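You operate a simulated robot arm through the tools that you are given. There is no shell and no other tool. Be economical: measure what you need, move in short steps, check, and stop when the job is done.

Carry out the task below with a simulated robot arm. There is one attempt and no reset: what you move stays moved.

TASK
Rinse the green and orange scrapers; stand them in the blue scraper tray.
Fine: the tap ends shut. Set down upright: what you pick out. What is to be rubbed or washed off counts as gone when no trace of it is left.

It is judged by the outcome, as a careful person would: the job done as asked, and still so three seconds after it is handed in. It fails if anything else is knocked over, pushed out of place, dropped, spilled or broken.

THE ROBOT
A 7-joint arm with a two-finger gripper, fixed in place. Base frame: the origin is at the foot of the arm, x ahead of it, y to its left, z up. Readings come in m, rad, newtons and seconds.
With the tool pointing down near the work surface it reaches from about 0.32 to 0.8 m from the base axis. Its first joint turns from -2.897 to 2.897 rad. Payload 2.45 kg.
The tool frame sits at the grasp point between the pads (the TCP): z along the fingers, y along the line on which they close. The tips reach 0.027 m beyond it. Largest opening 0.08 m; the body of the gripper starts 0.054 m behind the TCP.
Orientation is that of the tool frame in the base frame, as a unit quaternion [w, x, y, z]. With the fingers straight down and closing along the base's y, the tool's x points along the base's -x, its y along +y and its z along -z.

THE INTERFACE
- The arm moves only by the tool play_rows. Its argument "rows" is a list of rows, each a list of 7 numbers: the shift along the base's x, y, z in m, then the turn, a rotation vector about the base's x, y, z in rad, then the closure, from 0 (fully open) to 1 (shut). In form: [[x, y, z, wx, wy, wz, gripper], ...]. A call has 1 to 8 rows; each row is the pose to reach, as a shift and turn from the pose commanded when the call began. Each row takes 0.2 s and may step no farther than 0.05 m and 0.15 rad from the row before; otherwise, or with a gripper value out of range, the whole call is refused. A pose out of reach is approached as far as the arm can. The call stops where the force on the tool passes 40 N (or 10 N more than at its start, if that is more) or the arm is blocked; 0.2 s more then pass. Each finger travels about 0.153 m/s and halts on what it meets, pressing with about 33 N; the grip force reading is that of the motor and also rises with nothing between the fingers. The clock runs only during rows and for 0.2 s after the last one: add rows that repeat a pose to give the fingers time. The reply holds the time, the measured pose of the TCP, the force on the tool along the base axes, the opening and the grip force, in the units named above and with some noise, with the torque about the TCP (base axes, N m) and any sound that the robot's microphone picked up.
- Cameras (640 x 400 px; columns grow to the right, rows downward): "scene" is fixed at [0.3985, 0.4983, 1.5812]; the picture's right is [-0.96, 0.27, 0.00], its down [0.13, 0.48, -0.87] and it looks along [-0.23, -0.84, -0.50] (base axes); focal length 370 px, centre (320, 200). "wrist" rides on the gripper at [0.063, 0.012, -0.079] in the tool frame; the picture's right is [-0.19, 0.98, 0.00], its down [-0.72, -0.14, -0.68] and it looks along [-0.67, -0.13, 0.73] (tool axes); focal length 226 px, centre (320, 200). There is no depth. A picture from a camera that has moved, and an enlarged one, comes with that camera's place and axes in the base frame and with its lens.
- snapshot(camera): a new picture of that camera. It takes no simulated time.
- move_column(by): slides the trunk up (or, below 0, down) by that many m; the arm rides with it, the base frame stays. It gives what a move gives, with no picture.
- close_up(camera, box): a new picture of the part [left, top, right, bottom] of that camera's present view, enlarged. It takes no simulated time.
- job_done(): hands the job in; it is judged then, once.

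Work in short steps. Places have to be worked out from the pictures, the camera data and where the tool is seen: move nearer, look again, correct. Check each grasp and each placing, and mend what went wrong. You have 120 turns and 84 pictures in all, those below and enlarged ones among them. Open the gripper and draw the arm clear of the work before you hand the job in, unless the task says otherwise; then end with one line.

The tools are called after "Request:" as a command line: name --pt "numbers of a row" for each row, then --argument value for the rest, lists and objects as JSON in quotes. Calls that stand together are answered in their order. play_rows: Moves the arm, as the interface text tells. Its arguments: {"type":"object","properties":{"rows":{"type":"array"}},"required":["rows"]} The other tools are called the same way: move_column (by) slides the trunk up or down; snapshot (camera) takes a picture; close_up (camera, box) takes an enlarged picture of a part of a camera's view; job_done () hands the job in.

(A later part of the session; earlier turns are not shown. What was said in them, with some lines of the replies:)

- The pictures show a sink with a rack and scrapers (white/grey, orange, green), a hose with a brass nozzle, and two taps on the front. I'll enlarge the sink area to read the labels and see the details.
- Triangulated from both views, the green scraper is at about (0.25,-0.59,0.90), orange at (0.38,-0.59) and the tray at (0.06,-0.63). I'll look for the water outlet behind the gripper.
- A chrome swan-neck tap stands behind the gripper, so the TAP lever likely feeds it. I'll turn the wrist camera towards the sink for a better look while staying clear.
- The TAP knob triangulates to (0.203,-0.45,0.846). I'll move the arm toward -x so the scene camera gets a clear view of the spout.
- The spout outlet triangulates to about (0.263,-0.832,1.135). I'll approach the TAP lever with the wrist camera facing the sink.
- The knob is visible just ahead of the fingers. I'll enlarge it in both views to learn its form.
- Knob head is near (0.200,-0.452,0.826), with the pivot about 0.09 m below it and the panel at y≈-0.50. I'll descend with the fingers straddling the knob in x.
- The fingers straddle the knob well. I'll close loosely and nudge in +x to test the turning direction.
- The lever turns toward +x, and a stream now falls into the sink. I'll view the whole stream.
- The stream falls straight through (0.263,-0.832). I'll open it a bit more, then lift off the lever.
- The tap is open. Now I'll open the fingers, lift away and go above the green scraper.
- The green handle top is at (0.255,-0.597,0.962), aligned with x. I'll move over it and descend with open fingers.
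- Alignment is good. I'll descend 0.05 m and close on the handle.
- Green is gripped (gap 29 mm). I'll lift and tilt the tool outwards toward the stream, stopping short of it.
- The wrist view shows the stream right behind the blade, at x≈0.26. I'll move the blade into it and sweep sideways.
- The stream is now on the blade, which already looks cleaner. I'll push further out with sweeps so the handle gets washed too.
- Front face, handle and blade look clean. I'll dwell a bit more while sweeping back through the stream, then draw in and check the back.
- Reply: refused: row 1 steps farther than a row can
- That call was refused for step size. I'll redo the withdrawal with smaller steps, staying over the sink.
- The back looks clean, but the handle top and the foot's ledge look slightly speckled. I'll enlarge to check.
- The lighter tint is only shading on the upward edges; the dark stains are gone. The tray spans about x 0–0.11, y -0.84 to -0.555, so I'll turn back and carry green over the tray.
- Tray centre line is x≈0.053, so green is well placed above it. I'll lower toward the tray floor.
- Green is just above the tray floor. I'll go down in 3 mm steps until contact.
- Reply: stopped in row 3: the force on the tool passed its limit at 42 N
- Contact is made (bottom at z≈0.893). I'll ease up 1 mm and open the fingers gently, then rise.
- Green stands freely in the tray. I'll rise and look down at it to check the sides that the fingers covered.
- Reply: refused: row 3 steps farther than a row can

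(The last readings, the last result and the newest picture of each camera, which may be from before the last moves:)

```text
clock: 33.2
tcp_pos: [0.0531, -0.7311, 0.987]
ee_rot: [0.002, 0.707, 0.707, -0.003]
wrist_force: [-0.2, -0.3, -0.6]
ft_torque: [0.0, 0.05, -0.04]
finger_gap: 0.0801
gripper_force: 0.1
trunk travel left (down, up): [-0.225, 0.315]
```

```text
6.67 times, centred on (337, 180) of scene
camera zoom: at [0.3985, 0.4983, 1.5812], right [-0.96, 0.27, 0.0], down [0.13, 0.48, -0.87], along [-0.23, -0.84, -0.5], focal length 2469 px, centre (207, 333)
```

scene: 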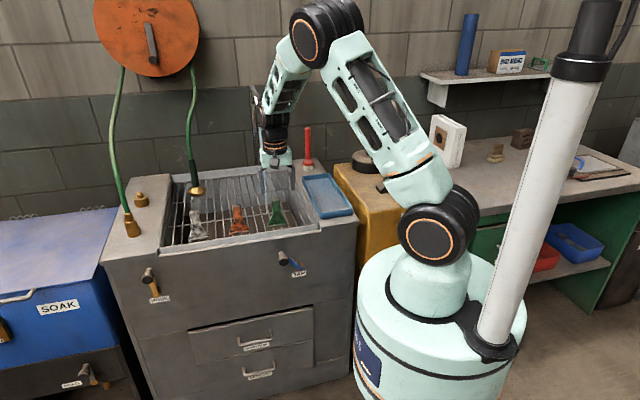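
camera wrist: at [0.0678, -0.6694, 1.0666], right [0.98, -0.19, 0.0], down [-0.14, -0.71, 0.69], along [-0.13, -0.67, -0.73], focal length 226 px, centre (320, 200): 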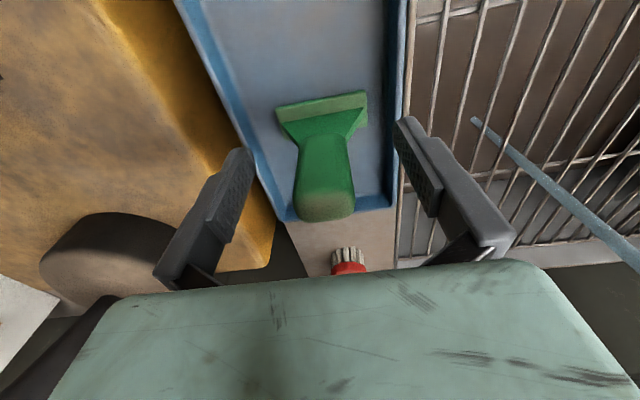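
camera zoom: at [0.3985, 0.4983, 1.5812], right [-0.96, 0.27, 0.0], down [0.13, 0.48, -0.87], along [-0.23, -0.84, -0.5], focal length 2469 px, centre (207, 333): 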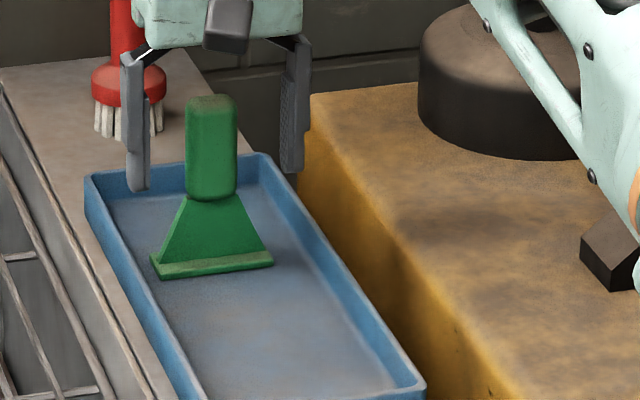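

The sides, face and blade are clean; the olive tint on the upward edges matches the overhead-light tint on every other object. I'll lift straight up and head to the orange scraper.

Request:
play_rows --pt "0 0 0.045 0 0 0 0" --pt "0 0 0.09 0 0 0 0" --pt "0 0 0.13 0 0 0 0" --pt "0.04 0.02 0.13 0 0 0 0" --pt "0.08 0.04 0.13 0 0 0 0" --pt "0.12 0.06 0.13 0 0 0 0" --pt "0.16 0.08 0.13 0 0 0 0" --pt "0.2 0.1 0.13 0 0 0 0"

Request:
play_rows --pt "0.04 0.01 0 0 0 0 0" --pt "0.08 0.02 -0.02 0 0 0 0" --pt "0.12 0.03 -0.04 0 0 0 0" --pt "0.125 0.035 -0.08 0 0 0 0"

Request:
snapshot --camera "wrist"

Request:
close_up --camera "scene" --box '[170, 140, 298, 240]'

```text
clock: 35.0
tcp_pos: [0.2556, -0.6316, 1.1175]
ee_rot: [0.002, 0.706, 0.708, -0.003]
wrist_force: [0.5, 0.4, -0.3]
ft_torque: [-0.01, 0.1, 0.02]
finger_gap: 0.0798
gripper_force: 0.1
trunk travel left (down, up): [-0.225, 0.315]
```

```text
clock: 36.0
tcp_pos: [0.3791, -0.6003, 1.0362]
ee_rot: [0.003, 0.706, 0.708, -0.002]
wrist_force: [0.4, -0.1, -0.4]
ft_torque: [0.0, 0.02, -0.01]
finger_gap: 0.0799
gripper_force: 0.1
trunk travel left (down, up): [-0.225, 0.315]
```

```text
42 pictures are left
camera wrist: at [0.3927, -0.536, 1.1154], right [0.98, -0.19, 0.0], down [-0.14, -0.71, 0.69], along [-0.13, -0.67, -0.73], focal length 226 px, centre (320, 200)
```

wrist: 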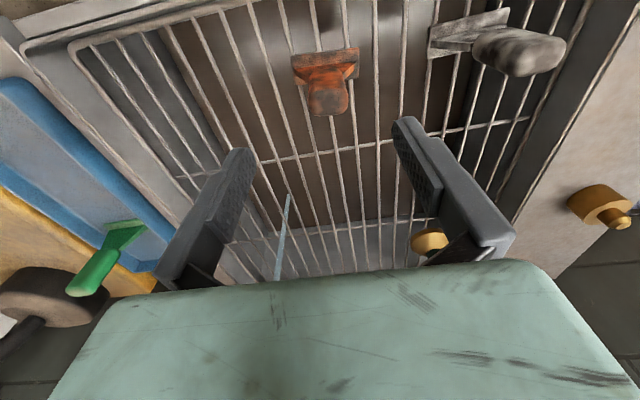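

```text
4.00 times, centred on (234, 190) of scene
camera zoom: at [0.3985, 0.4983, 1.5812], right [-0.96, 0.27, 0.0], down [0.13, 0.48, -0.87], along [-0.23, -0.84, -0.5], focal length 1482 px, centre (664, 240)
```

zoom: 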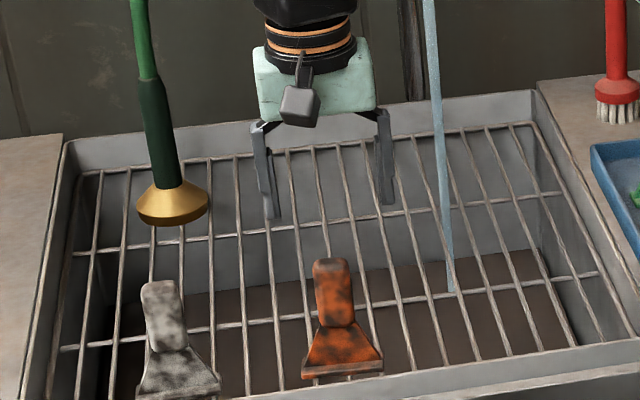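

Orange handle is at about (0.386,-0.590). I'll align and descend, then close.

Request:
play_rows --pt "0.007 0.01 -0.03 0 0 0 0" --pt "0.007 0.01 -0.06 0 0 0 0" --pt "0.007 0.01 -0.091 0 0 0 0" --pt "0.007 0.01 -0.091 0 0 0 0.5" --pt "0.007 0.01 -0.091 0 0 0 1" --pt "0.007 0.01 -0.091 0 0 0 1"

Request:
snapshot --camera "wrist"

```text
clock: 37.4
tcp_pos: [0.3863, -0.588, 0.9462]
ee_rot: [0.003, 0.706, 0.708, -0.002]
wrist_force: [0.6, 0.3, 0.2]
ft_torque: [0.0, -0.01, 0.01]
finger_gap: 0.0293
gripper_force: 32.7
trunk travel left (down, up): [-0.225, 0.315]
```

```text
40 pictures are left
camera wrist: at [0.3996, -0.5248, 1.0251], right [0.98, -0.19, 0.0], down [-0.14, -0.71, 0.69], along [-0.13, -0.67, -0.73], focal length 226 px, centre (320, 200)
```

wrist: 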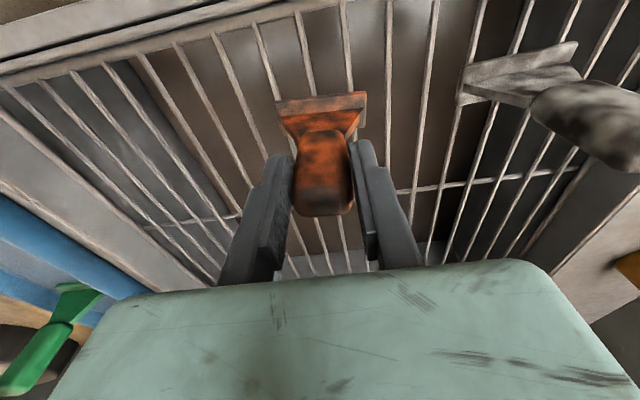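

Orange is gripped. I'll lift, tilt outward and move toward the stream.

Request:
play_rows --pt "0 0 0.04 0 0 0 1" --pt "0 0 0.07 -0.1 0 0 1" --pt "-0.025 0 0.08 -0.25 0 0 1" --pt "-0.05 0 0.08 -0.4 0 0 1" --pt "-0.07 -0.02 0.08 -0.55 0 0 1" --pt "-0.09 -0.04 0.08 -0.7 0 0 1" --pt "-0.11 -0.07 0.07 -0.8 0 0 1" --pt "-0.124 -0.1 0.06 -0.9 0 0 1"

Request:
play_rows --pt "0 -0.04 0 0 0 0 1" --pt "0 -0.07 0 0 0 0 1" --pt "0.025 -0.075 0 0 0 0 1" --pt "0.0 -0.08 0 0 0 0 1" --pt "-0.025 -0.085 0 0 0 0 1" --pt "0.0 -0.09 0 0 0 0 1" --pt "0.025 -0.095 0 0 0 0 1" --pt "0 -0.1 0 0 0 0 1"

Request:
play_rows --pt "-0.025 -0.005 0 0 0 0 1" --pt "0.0 -0.015 0 0 0 0 1" --pt "0.02 -0.025 0 0 0 0 1" --pt "-0.015 -0.035 0 0 0 0 1" --pt "0.015 -0.045 0 0 0 0 1" --pt "-0.012 -0.055 0 0 0 0 1" --pt "0.012 -0.065 0 0 0 0 1" --pt "0 -0.075 0 0 0 0 1"

Request:
close_up --camera "wrist" --box '[200, 50, 440, 280]'

```text
clock: 39.2
tcp_pos: [0.2617, -0.6886, 1.0059]
ee_rot: [0.311, 0.634, 0.636, -0.311]
wrist_force: [0.6, -0.3, -0.2]
ft_torque: [0.04, 0.0, -0.04]
finger_gap: 0.0296
gripper_force: 32.9
trunk travel left (down, up): [-0.225, 0.315]
```

```text
clock: 41.0
tcp_pos: [0.2621, -0.7876, 1.0082]
ee_rot: [0.31, 0.635, 0.636, -0.31]
wrist_force: [-0.1, -0.6, -1.3]
ft_torque: [0.06, 0.0, -0.02]
finger_gap: 0.0293
gripper_force: 32.9
trunk travel left (down, up): [-0.225, 0.315]
```

```text
clock: 42.8
tcp_pos: [0.261, -0.8627, 1.0072]
ee_rot: [0.31, 0.635, 0.636, -0.31]
wrist_force: [0.0, -0.2, -0.8]
ft_torque: [0.04, 0.0, 0.0]
finger_gap: 0.0292
gripper_force: 33.3
trunk travel left (down, up): [-0.225, 0.315]
```

```text
1.74 times, centred on (320, 165) of wrist
camera zoom: at [0.2755, -0.7617, 1.0054], right [0.98, -0.12, 0.15], down [-0.14, 0.09, 0.99], along [-0.13, -0.99, 0.08], focal length 393 px, centre (320, 261)
```

zoom: 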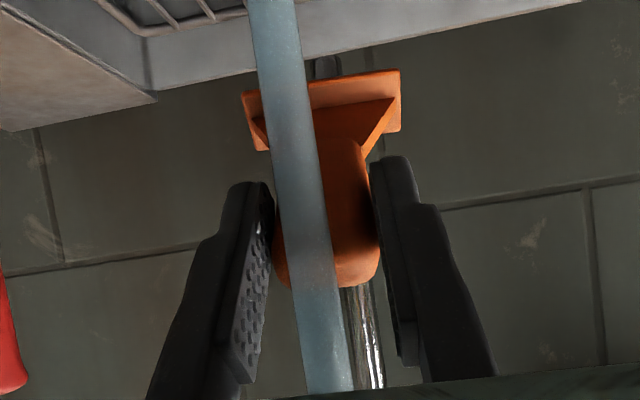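

Orange looks clean on this face. I'll sweep back through the stream once more for thoroughness, then withdraw upright.

Request:
play_rows --pt "0.012 0.0 0 0 0 0 1" --pt "-0.012 0.01 0 0 0 0 1" --pt "0.012 0.03 0 0 0 0 1" --pt "-0.015 0.05 0 0 0 0 1" --pt "0.02 0.065 0 0 0 0 1" --pt "-0.02 0.075 0 0 0 0 1" --pt "0.02 0.085 0 0 0 0 1" --pt "-0.015 0.1 0 0 0 0 1"

Request:
play_rows --pt "0.01 0.03 0.02 0.1 0 0 1" --pt "0.015 0.06 0.04 0.25 0 0 1" --pt "0.015 0.09 0.06 0.4 0 0 1" --pt "0.015 0.12 0.08 0.55 0 0 1" --pt "0.015 0.15 0.1 0.7 0 0 1" --pt "0.015 0.17 0.12 0.8 0 0 1" --pt "0.015 0.18 0.12 0.9 0 0 1"

Request:
play_rows --pt "0 0 0 0 0 0.15 1" --pt "0 0 0 0 0 0.3 1" --pt "0 0 0 0 0 0.45 1" --pt "0 0 0 0 0 0.6 1" --pt "0 0 0 0 0 0.75 1" --pt "0 0 0 0 0 0.9 1" --pt "0 0 0 0 0 1.05 1" --pt "0 0 0 0 0 1.2 1"

Request:
play_rows --pt "0 0 0 0 0 0.15 1" --pt "0 0 0 0 0 0.3 1" --pt "0 0 0 0 0 0.45 1" --pt "0 0 0 0 0 0.6 1" --pt "0 0 0 0 0 0.75 1" --pt "0 0 0 0 0 0.9 1" --pt "0 0 0 0 0 1.05 1" --pt "0 0 0 0 0 1.2 1"

Request:
close_up --camera "scene" --box '[248, 135, 312, 195]'

```text
clock: 44.6
tcp_pos: [0.2466, -0.762, 1.0076]
ee_rot: [0.31, 0.635, 0.637, -0.31]
wrist_force: [1.1, -0.5, -1.4]
ft_torque: [0.02, 0.04, -0.04]
finger_gap: 0.0294
gripper_force: 33.2
trunk travel left (down, up): [-0.225, 0.315]
```

```text
clock: 46.2
tcp_pos: [0.2621, -0.5823, 1.1262]
ee_rot: [0.001, 0.708, 0.707, -0.002]
wrist_force: [0.3, 0.2, -1.2]
ft_torque: [0.03, 0.02, -0.03]
finger_gap: 0.029
gripper_force: 33.4
trunk travel left (down, up): [-0.225, 0.315]
```

```text
clock: 48.0
tcp_pos: [0.2616, -0.5821, 1.1267]
ee_rot: [0.002, 0.182, 0.983, -0.001]
wrist_force: [0.4, -0.3, -0.9]
ft_torque: [-0.01, -0.03, 0.0]
finger_gap: 0.0288
gripper_force: 33.4
trunk travel left (down, up): [-0.225, 0.315]
```

```text
clock: 49.8
tcp_pos: [0.2614, -0.5824, 1.1259]
ee_rot: [0.003, -0.403, 0.915, 0.002]
wrist_force: [1.1, -0.1, -1.3]
ft_torque: [-0.02, 0.01, 0.03]
finger_gap: 0.0292
gripper_force: 33.0
trunk travel left (down, up): [-0.225, 0.315]
```

```text
6.67 times, centred on (280, 165) of scene
camera zoom: at [0.3985, 0.4983, 1.5812], right [-0.96, 0.27, 0.0], down [0.13, 0.48, -0.87], along [-0.23, -0.84, -0.5], focal length 2469 px, centre (587, 433)
```

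zoom: 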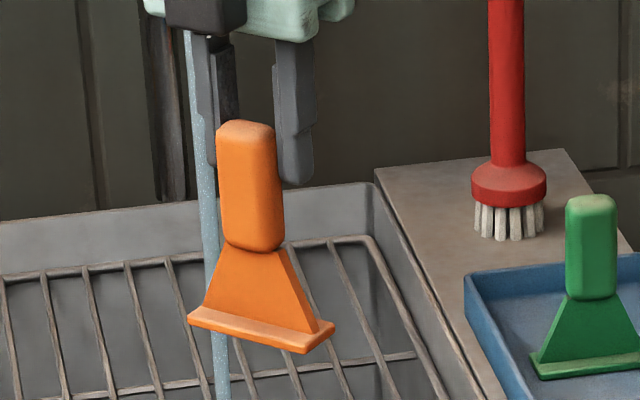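

The back of orange is clean too. I'll carry it over the tray's nearer half (y≈-0.625).

Request:
play_rows --pt "-0.02 0 0 0 0 -0.15 1" --pt "-0.04 0 0 0 0 -0.3 1" --pt "-0.07 0 0 0 0 -0.45 1" --pt "-0.1 0 0 0 0 -0.6 1" --pt "-0.13 0 0 0 0 -0.75 1" --pt "-0.16 0 0 0 0 -0.9 1" --pt "-0.18 0 0 0 0 -1.05 1" --pt "-0.206 0 0 0 0 -1.2 1"

Request:
play_rows --pt "0 0 0 0 0 -0.15 1" --pt "0 0 0 0 0 -0.3 1" --pt "0 -0.01 0 0 0 -0.45 1" --pt "0 -0.02 0 0 0 -0.6 1" --pt "0 -0.03 0 0 0 -0.75 1" --pt "0 -0.04 -0.02 0 0 -0.9 1" --pt "0 -0.043 -0.05 0 0 -1.05 1" --pt "0 -0.043 -0.08 0 0 -1.2 1"

Request:
snapshot --camera "wrist"

Request:
close_up --camera "scene" --box '[280, 130, 376, 220]'

```text
clock: 51.6
tcp_pos: [0.0547, -0.583, 1.1265]
ee_rot: [0.003, 0.184, 0.983, 0.0]
wrist_force: [0.2, -0.2, -1.2]
ft_torque: [0.0, 0.03, 0.01]
finger_gap: 0.0291
gripper_force: 33.1
trunk travel left (down, up): [-0.225, 0.315]
```

```text
clock: 53.4
tcp_pos: [0.0562, -0.6254, 1.0458]
ee_rot: [0.002, 0.708, 0.706, -0.003]
wrist_force: [-0.1, -0.3, -0.9]
ft_torque: [0.02, 0.02, 0.0]
finger_gap: 0.0291
gripper_force: 32.4
trunk travel left (down, up): [-0.225, 0.315]
```

```text
37 pictures are left
camera wrist: at [0.0699, -0.5627, 1.1248], right [0.98, -0.19, 0.0], down [-0.14, -0.71, 0.69], along [-0.13, -0.67, -0.73], focal length 226 px, centre (320, 200)
```

wrist: 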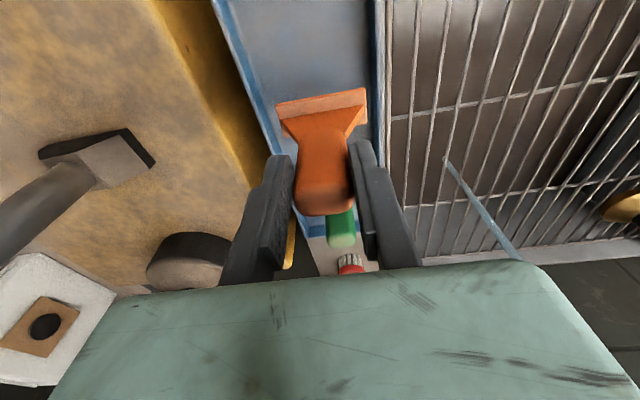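

```text
4.44 times, centred on (328, 175) of scene
camera zoom: at [0.3985, 0.4983, 1.5812], right [-0.96, 0.27, 0.0], down [0.13, 0.48, -0.87], along [-0.23, -0.84, -0.5], focal length 1646 px, centre (284, 311)
```

zoom: 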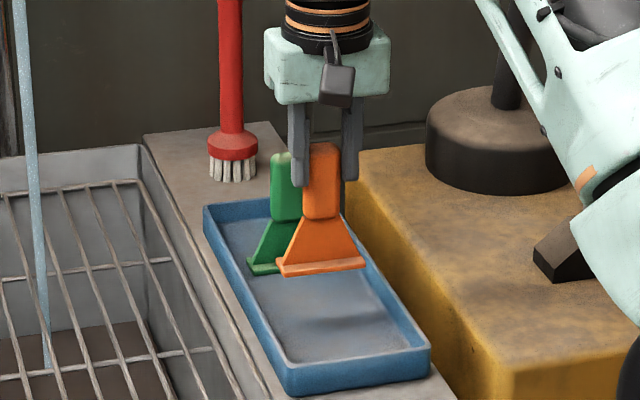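

Position is fine. I'll lower to just above the floor, then touch down in small steps.

Request:
play_rows --pt "-0.002 0 -0.03 0 0 0 1" --pt "-0.002 0 -0.048 0 0 0 1" --pt "-0.002 0 -0.052 0 0 0 1" --pt "-0.002 0 -0.054 0 0 0 1" --pt "-0.002 0 -0.056 0 0 0 1"

```text
clock: 54.6
tcp_pos: [0.0537, -0.6244, 0.9907]
ee_rot: [0.003, 0.707, 0.708, -0.002]
wrist_force: [-0.2, -0.3, 0.3]
ft_torque: [0.01, 0.01, 0.01]
finger_gap: 0.029
gripper_force: 33.2
trunk travel left (down, up): [-0.225, 0.315]
```

The first hint of load relief shows at z=0.9907. I'll go 1.5 mm more to touch down, then release.

Request:
play_rows --pt "0 0 -0.0015 0 0 0 1" --pt "0 0 -0.0015 0 0 0 0.55" --pt "0 0 -0.0015 0 0 0 0.3" --pt "0 0 -0.0015 0 0 0 0" --pt "0 0 -0.0015 0 0 0 0"

Request:
close_up --camera "scene" --box '[280, 130, 376, 220]'

```text
clock: 55.8
tcp_pos: [0.0537, -0.6252, 0.988]
ee_rot: [0.003, 0.706, 0.708, -0.002]
wrist_force: [0.8, -0.8, -0.1]
ft_torque: [-0.01, -0.02, -0.01]
finger_gap: 0.0801
gripper_force: 0.1
trunk travel left (down, up): [-0.225, 0.315]
```

```text
4.44 times, centred on (328, 175) of scene
camera zoom: at [0.3985, 0.4983, 1.5812], right [-0.96, 0.27, 0.0], down [0.13, 0.48, -0.87], along [-0.23, -0.84, -0.5], focal length 1646 px, centre (284, 311)
```

zoom: 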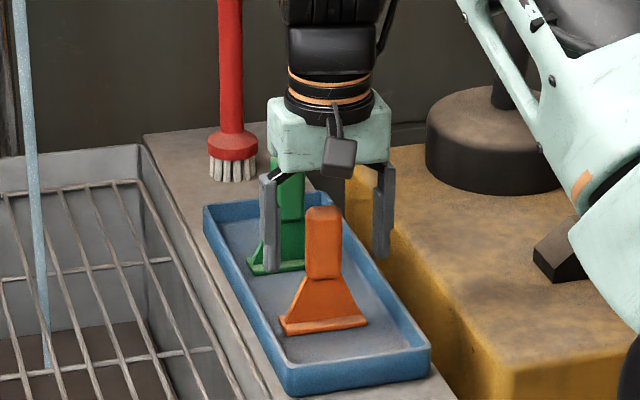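

Both scrapers stand in the tray. I'll lift straight up and go over to the tap lever.

Request:
play_rows --pt "0 0 0.045 0 0 0 0" --pt "0 0 0.09 0 0 0 0" --pt "0 0 0.12 0 0 0 0" --pt "0.035 0.035 0.12 0 0 0 0" --pt "0.07 0.07 0.12 0 0 0 0" --pt "0.105 0.105 0.12 0 0 0 0" --pt "0.14 0.14 0.12 0 0 0 0" --pt "0.175 0.175 0.12 0 0 0 0"

Request:
play_rows --pt "0.03 0.02 0 0 0 0 0" --pt "0.037 0.03 -0.04 0 0 0 0" --pt "0.037 0.03 -0.08 0 0 0 0"

Request:
snapshot --camera "wrist"

Request:
close_up --camera "scene" --box '[240, 210, 336, 290]'

```text
clock: 57.6
tcp_pos: [0.2288, -0.449, 1.1112]
ee_rot: [0.002, 0.706, 0.708, -0.002]
wrist_force: [-0.3, 0.2, 1.1]
ft_torque: [0.03, 0.01, -0.01]
finger_gap: 0.0803
gripper_force: 0.1
trunk travel left (down, up): [-0.225, 0.315]
```

```text
clock: 58.4
tcp_pos: [0.2651, -0.4194, 1.0291]
ee_rot: [0.002, 0.706, 0.708, -0.002]
wrist_force: [-0.5, 0.1, 0.5]
ft_torque: [-0.02, -0.01, 0.02]
finger_gap: 0.0802
gripper_force: 0.1
trunk travel left (down, up): [-0.225, 0.315]
```

```text
34 pictures are left
camera wrist: at [0.2796, -0.357, 1.1086], right [0.98, -0.19, 0.0], down [-0.14, -0.71, 0.69], along [-0.13, -0.67, -0.73], focal length 226 px, centre (320, 200)
```

wrist: 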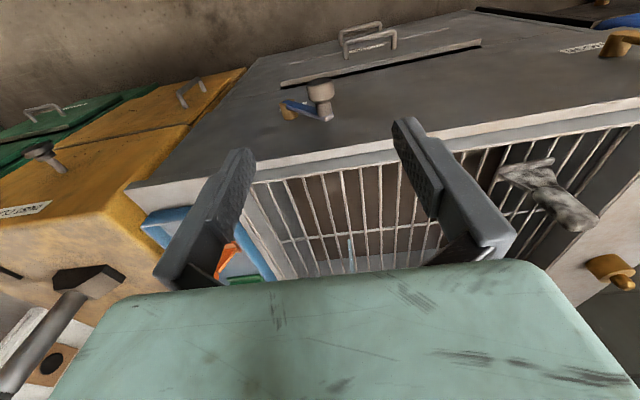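

```text
5.00 times, centred on (288, 250) of scene
camera zoom: at [0.3985, 0.4983, 1.5812], right [-0.96, 0.27, 0.0], down [0.13, 0.48, -0.87], along [-0.23, -0.84, -0.5], focal length 1852 px, centre (480, -50)
```

zoom: 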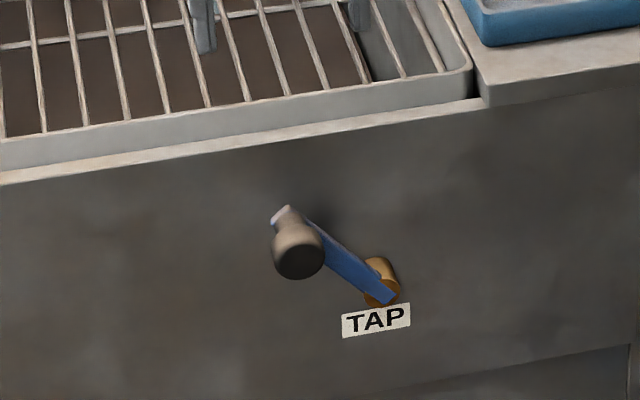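

The knob is now at about (0.260,-0.452,0.805). I'll descend straddling it as before.

Request:
play_rows --pt "-0.004 -0.03 -0.03 0 0 0 0" --pt "-0.004 -0.03 -0.07 0 0 0 0" --pt "-0.004 -0.03 -0.11 0 0 0 0" --pt "-0.004 -0.03 -0.15 0 0 0 0" --pt "-0.004 -0.03 -0.19 0 0 0 0" --pt "-0.004 -0.03 -0.217 0 0 0 0"

Request:
play_rows --pt "0 0 0 0 0 0 0.5" --pt "0 0 0 0 0 0 0.5" --pt "-0.014 0 0.009 0 0 0 0.5" --pt "-0.028 0 0.015 0 0 0 0.5" --pt "-0.042 0 0.018 0 0 0 0.5" --pt "-0.056 0 0.02 0 0 0 0.5" --pt "-0.064 0 0.02 0 0 0 0.5" --pt "-0.066 0 0.02 0 0 0 0.5"

Request:
close_up --camera "scene" --box '[200, 100, 360, 290]'

```text
clock: 59.8
tcp_pos: [0.2618, -0.4513, 0.8109]
ee_rot: [0.002, 0.706, 0.708, -0.003]
wrist_force: [-0.2, 0.0, 0.5]
ft_torque: [0.0, -0.01, -0.02]
finger_gap: 0.08
gripper_force: 0.0
trunk travel left (down, up): [-0.225, 0.315]
```

```text
clock: 61.6
tcp_pos: [0.1962, -0.4502, 0.8319]
ee_rot: [0.002, 0.707, 0.707, -0.002]
wrist_force: [3.5, 0.6, 0.8]
ft_torque: [0.05, -0.03, -0.01]
finger_gap: 0.0413
gripper_force: 1.1
trunk travel left (down, up): [-0.225, 0.315]
```

```text
2.11 times, centred on (280, 195) of scene
camera zoom: at [0.3985, 0.4983, 1.5812], right [-0.96, 0.27, 0.0], down [0.13, 0.48, -0.87], along [-0.23, -0.84, -0.5], focal length 780 px, centre (404, 210)
```

zoom: 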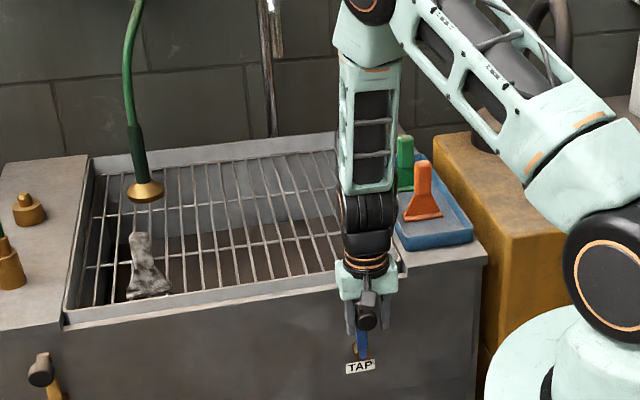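

No stream is visible and a 3.5 N reaction suggests the stop is reached. I'll press 3 mm more to make sure it is fully shut, then release and withdraw.

Request:
play_rows --pt "-0.003 0 0 0 0 0 0.5" --pt "-0.003 0 0 0 0 0 0.5"

Request:
play_rows --pt "0.003 0 0 0 0 0 0" --pt "0.003 0 0 0 0 0 0" --pt "0.003 0 0.04 0 0 0 0" --pt "0.003 0 0.09 0 0 0 0" --pt "0.003 0 0.14 0 0 0 0" --pt "0.003 0.04 0.17 0 0 0 0" --pt "-0.04 0.06 0.19 0 0 0 0" --pt "-0.08 0.08 0.2 0 0 0 0"

Request:
close_up --camera "scene" --box '[180, 70, 370, 290]'

Request:
close_up --camera "scene" --box '[270, 225, 334, 285]'

```text
clock: 62.2
tcp_pos: [0.1945, -0.4501, 0.8325]
ee_rot: [0.003, 0.706, 0.708, -0.004]
wrist_force: [11.5, 0.0, 5.6]
ft_torque: [0.01, -0.19, -0.1]
finger_gap: 0.0452
gripper_force: 3.9
trunk travel left (down, up): [-0.225, 0.315]
```

```text
refused: row 7 steps farther than a row can; nothing moved
```

```text
1.82 times, centred on (275, 180) of scene
camera zoom: at [0.3985, 0.4983, 1.5812], right [-0.96, 0.27, 0.0], down [0.13, 0.48, -0.87], along [-0.23, -0.84, -0.5], focal length 673 px, centre (402, 236)
```

zoom: 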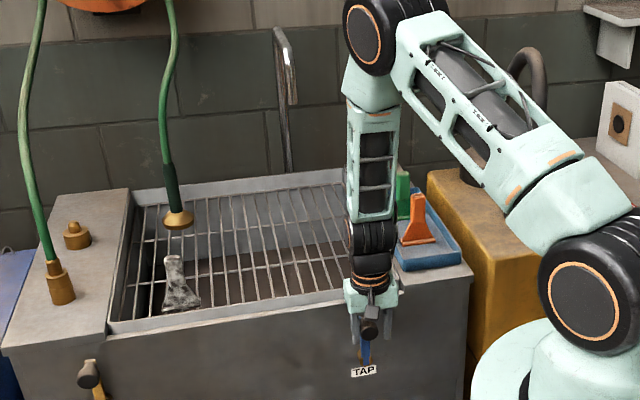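

```text
6.67 times, centred on (302, 255) of scene
camera zoom: at [0.3985, 0.4983, 1.5812], right [-0.96, 0.27, 0.0], down [0.13, 0.48, -0.87], along [-0.23, -0.84, -0.5], focal length 2469 px, centre (440, -167)
```

zoom: 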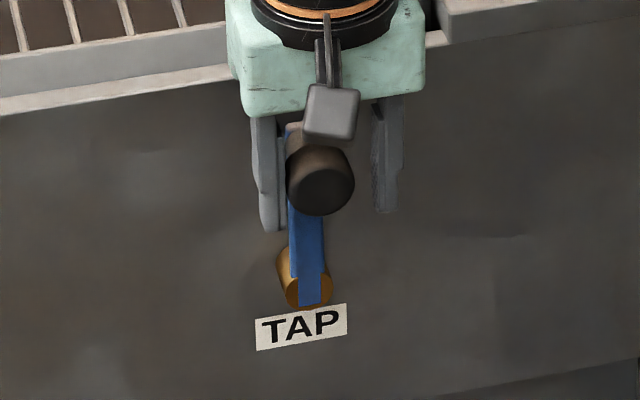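

The lever is back at its original upright stop and no water flows. I'll open the fingers and withdraw with smaller steps.

Request:
play_rows --pt "0.003 0 0 0 0 0 0" --pt "0.003 0 0 0 0 0 0" --pt "0.003 0 0.04 0 0 0 0" --pt "0.003 0 0.08 0 0 0 0" --pt "0.003 0 0.12 0 0 0 0" --pt "0.003 0.03 0.15 0 0 0 0" --pt "-0.025 0.05 0.17 0 0 0 0" --pt "-0.055 0.07 0.19 0 0 0 0"

Request:
play_rows --pt "-0.03 0.01 0.02 0 0 0 0" --pt "-0.06 0.02 0.04 0 0 0 0" --pt "-0.09 0.02 0.06 0 0 0 0"

Request:
snapshot --camera "scene"

Request:
close_up --camera "scene" --box '[170, 120, 362, 240]'

Request:
close_up --camera "scene" --box '[270, 225, 334, 285]'

```text
clock: 64.0
tcp_pos: [0.1367, -0.3806, 1.0228]
ee_rot: [0.002, 0.707, 0.708, -0.002]
wrist_force: [-0.7, 0.2, -0.7]
ft_torque: [0.0, 0.04, -0.02]
finger_gap: 0.0799
gripper_force: 0.0
trunk travel left (down, up): [-0.225, 0.315]
```

```text
clock: 64.8
tcp_pos: [0.0477, -0.3613, 1.082]
ee_rot: [0.003, 0.705, 0.709, -0.002]
wrist_force: [0.3, -0.2, 0.7]
ft_torque: [0.01, -0.01, -0.02]
finger_gap: 0.0804
gripper_force: 0.0
trunk travel left (down, up): [-0.225, 0.315]
```

```text
29 pictures are left
```

scene: 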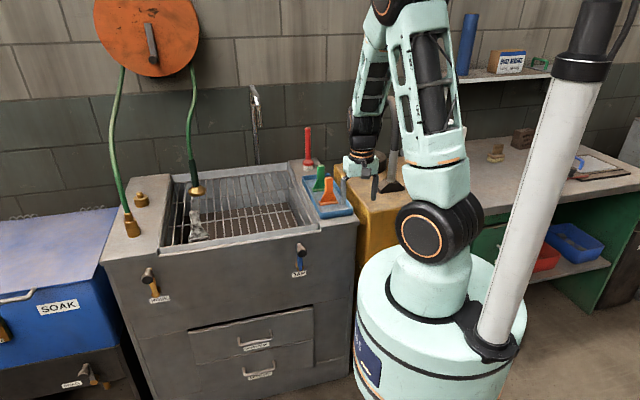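

```text
3.33 times, centred on (266, 180) of scene
camera zoom: at [0.3985, 0.4983, 1.5812], right [-0.96, 0.27, 0.0], down [0.13, 0.48, -0.87], along [-0.23, -0.84, -0.5], focal length 1235 px, centre (500, 267)
```

zoom: 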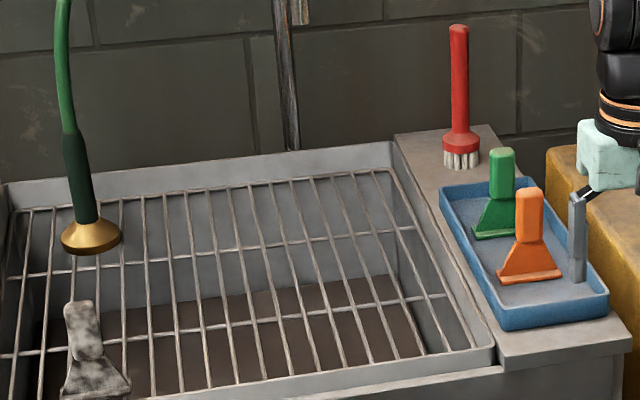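

```text
6.67 times, centred on (302, 255) of scene
camera zoom: at [0.3985, 0.4983, 1.5812], right [-0.96, 0.27, 0.0], down [0.13, 0.48, -0.87], along [-0.23, -0.84, -0.5], focal length 2469 px, centre (440, -167)
```

zoom: 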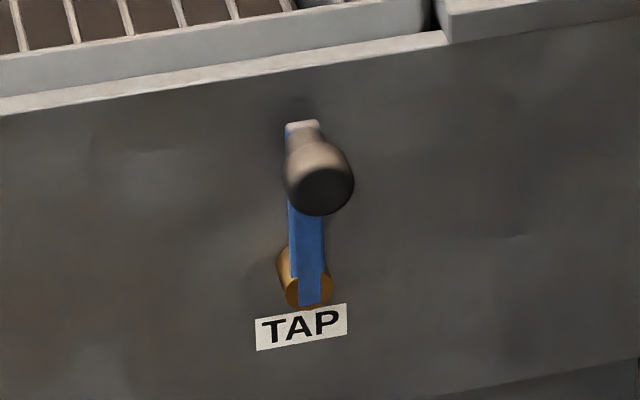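

Everything is in place. I'll take one last enlarged look at the scrapers for any traces before handing in.

Request:
close_up --camera "scene" --box '[303, 158, 351, 218]'

Request:
snapshot --camera "wrist"

```text
6.67 times, centred on (327, 188) of scene
camera zoom: at [0.3985, 0.4983, 1.5812], right [-0.96, 0.27, 0.0], down [0.13, 0.48, -0.87], along [-0.23, -0.84, -0.5], focal length 2469 px, centre (273, 280)
```

zoom: 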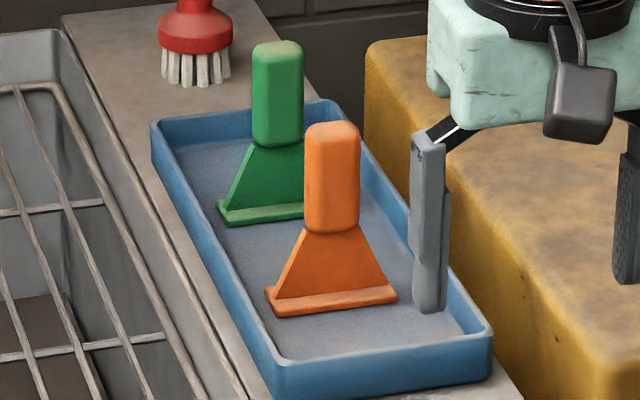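

```text
25 pictures are left
camera wrist: at [0.061, -0.2976, 1.1611], right [0.98, -0.19, 0.0], down [-0.14, -0.71, 0.69], along [-0.13, -0.67, -0.73], focal length 226 px, centre (320, 200)
```

wrist: 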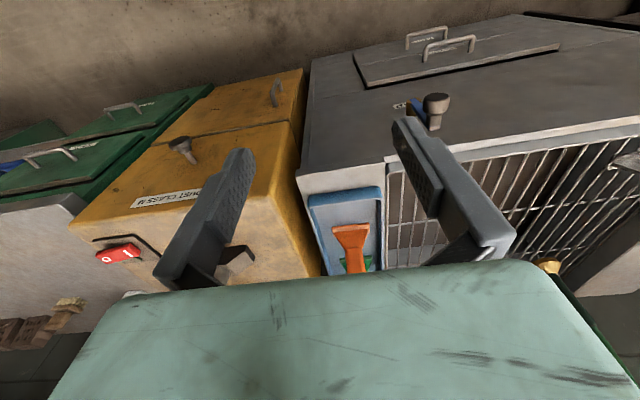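

Both scrapers are clean and upright in the tray, the tap is shut and the arm is clear, so I'm handing the job in.

Request:
job_done

```text
The job is handed in.
```

I rinsed the green and orange scrapers under the tap and stood them upright in the blue tray; the tap is shut, and no stains showed in the final pictures.
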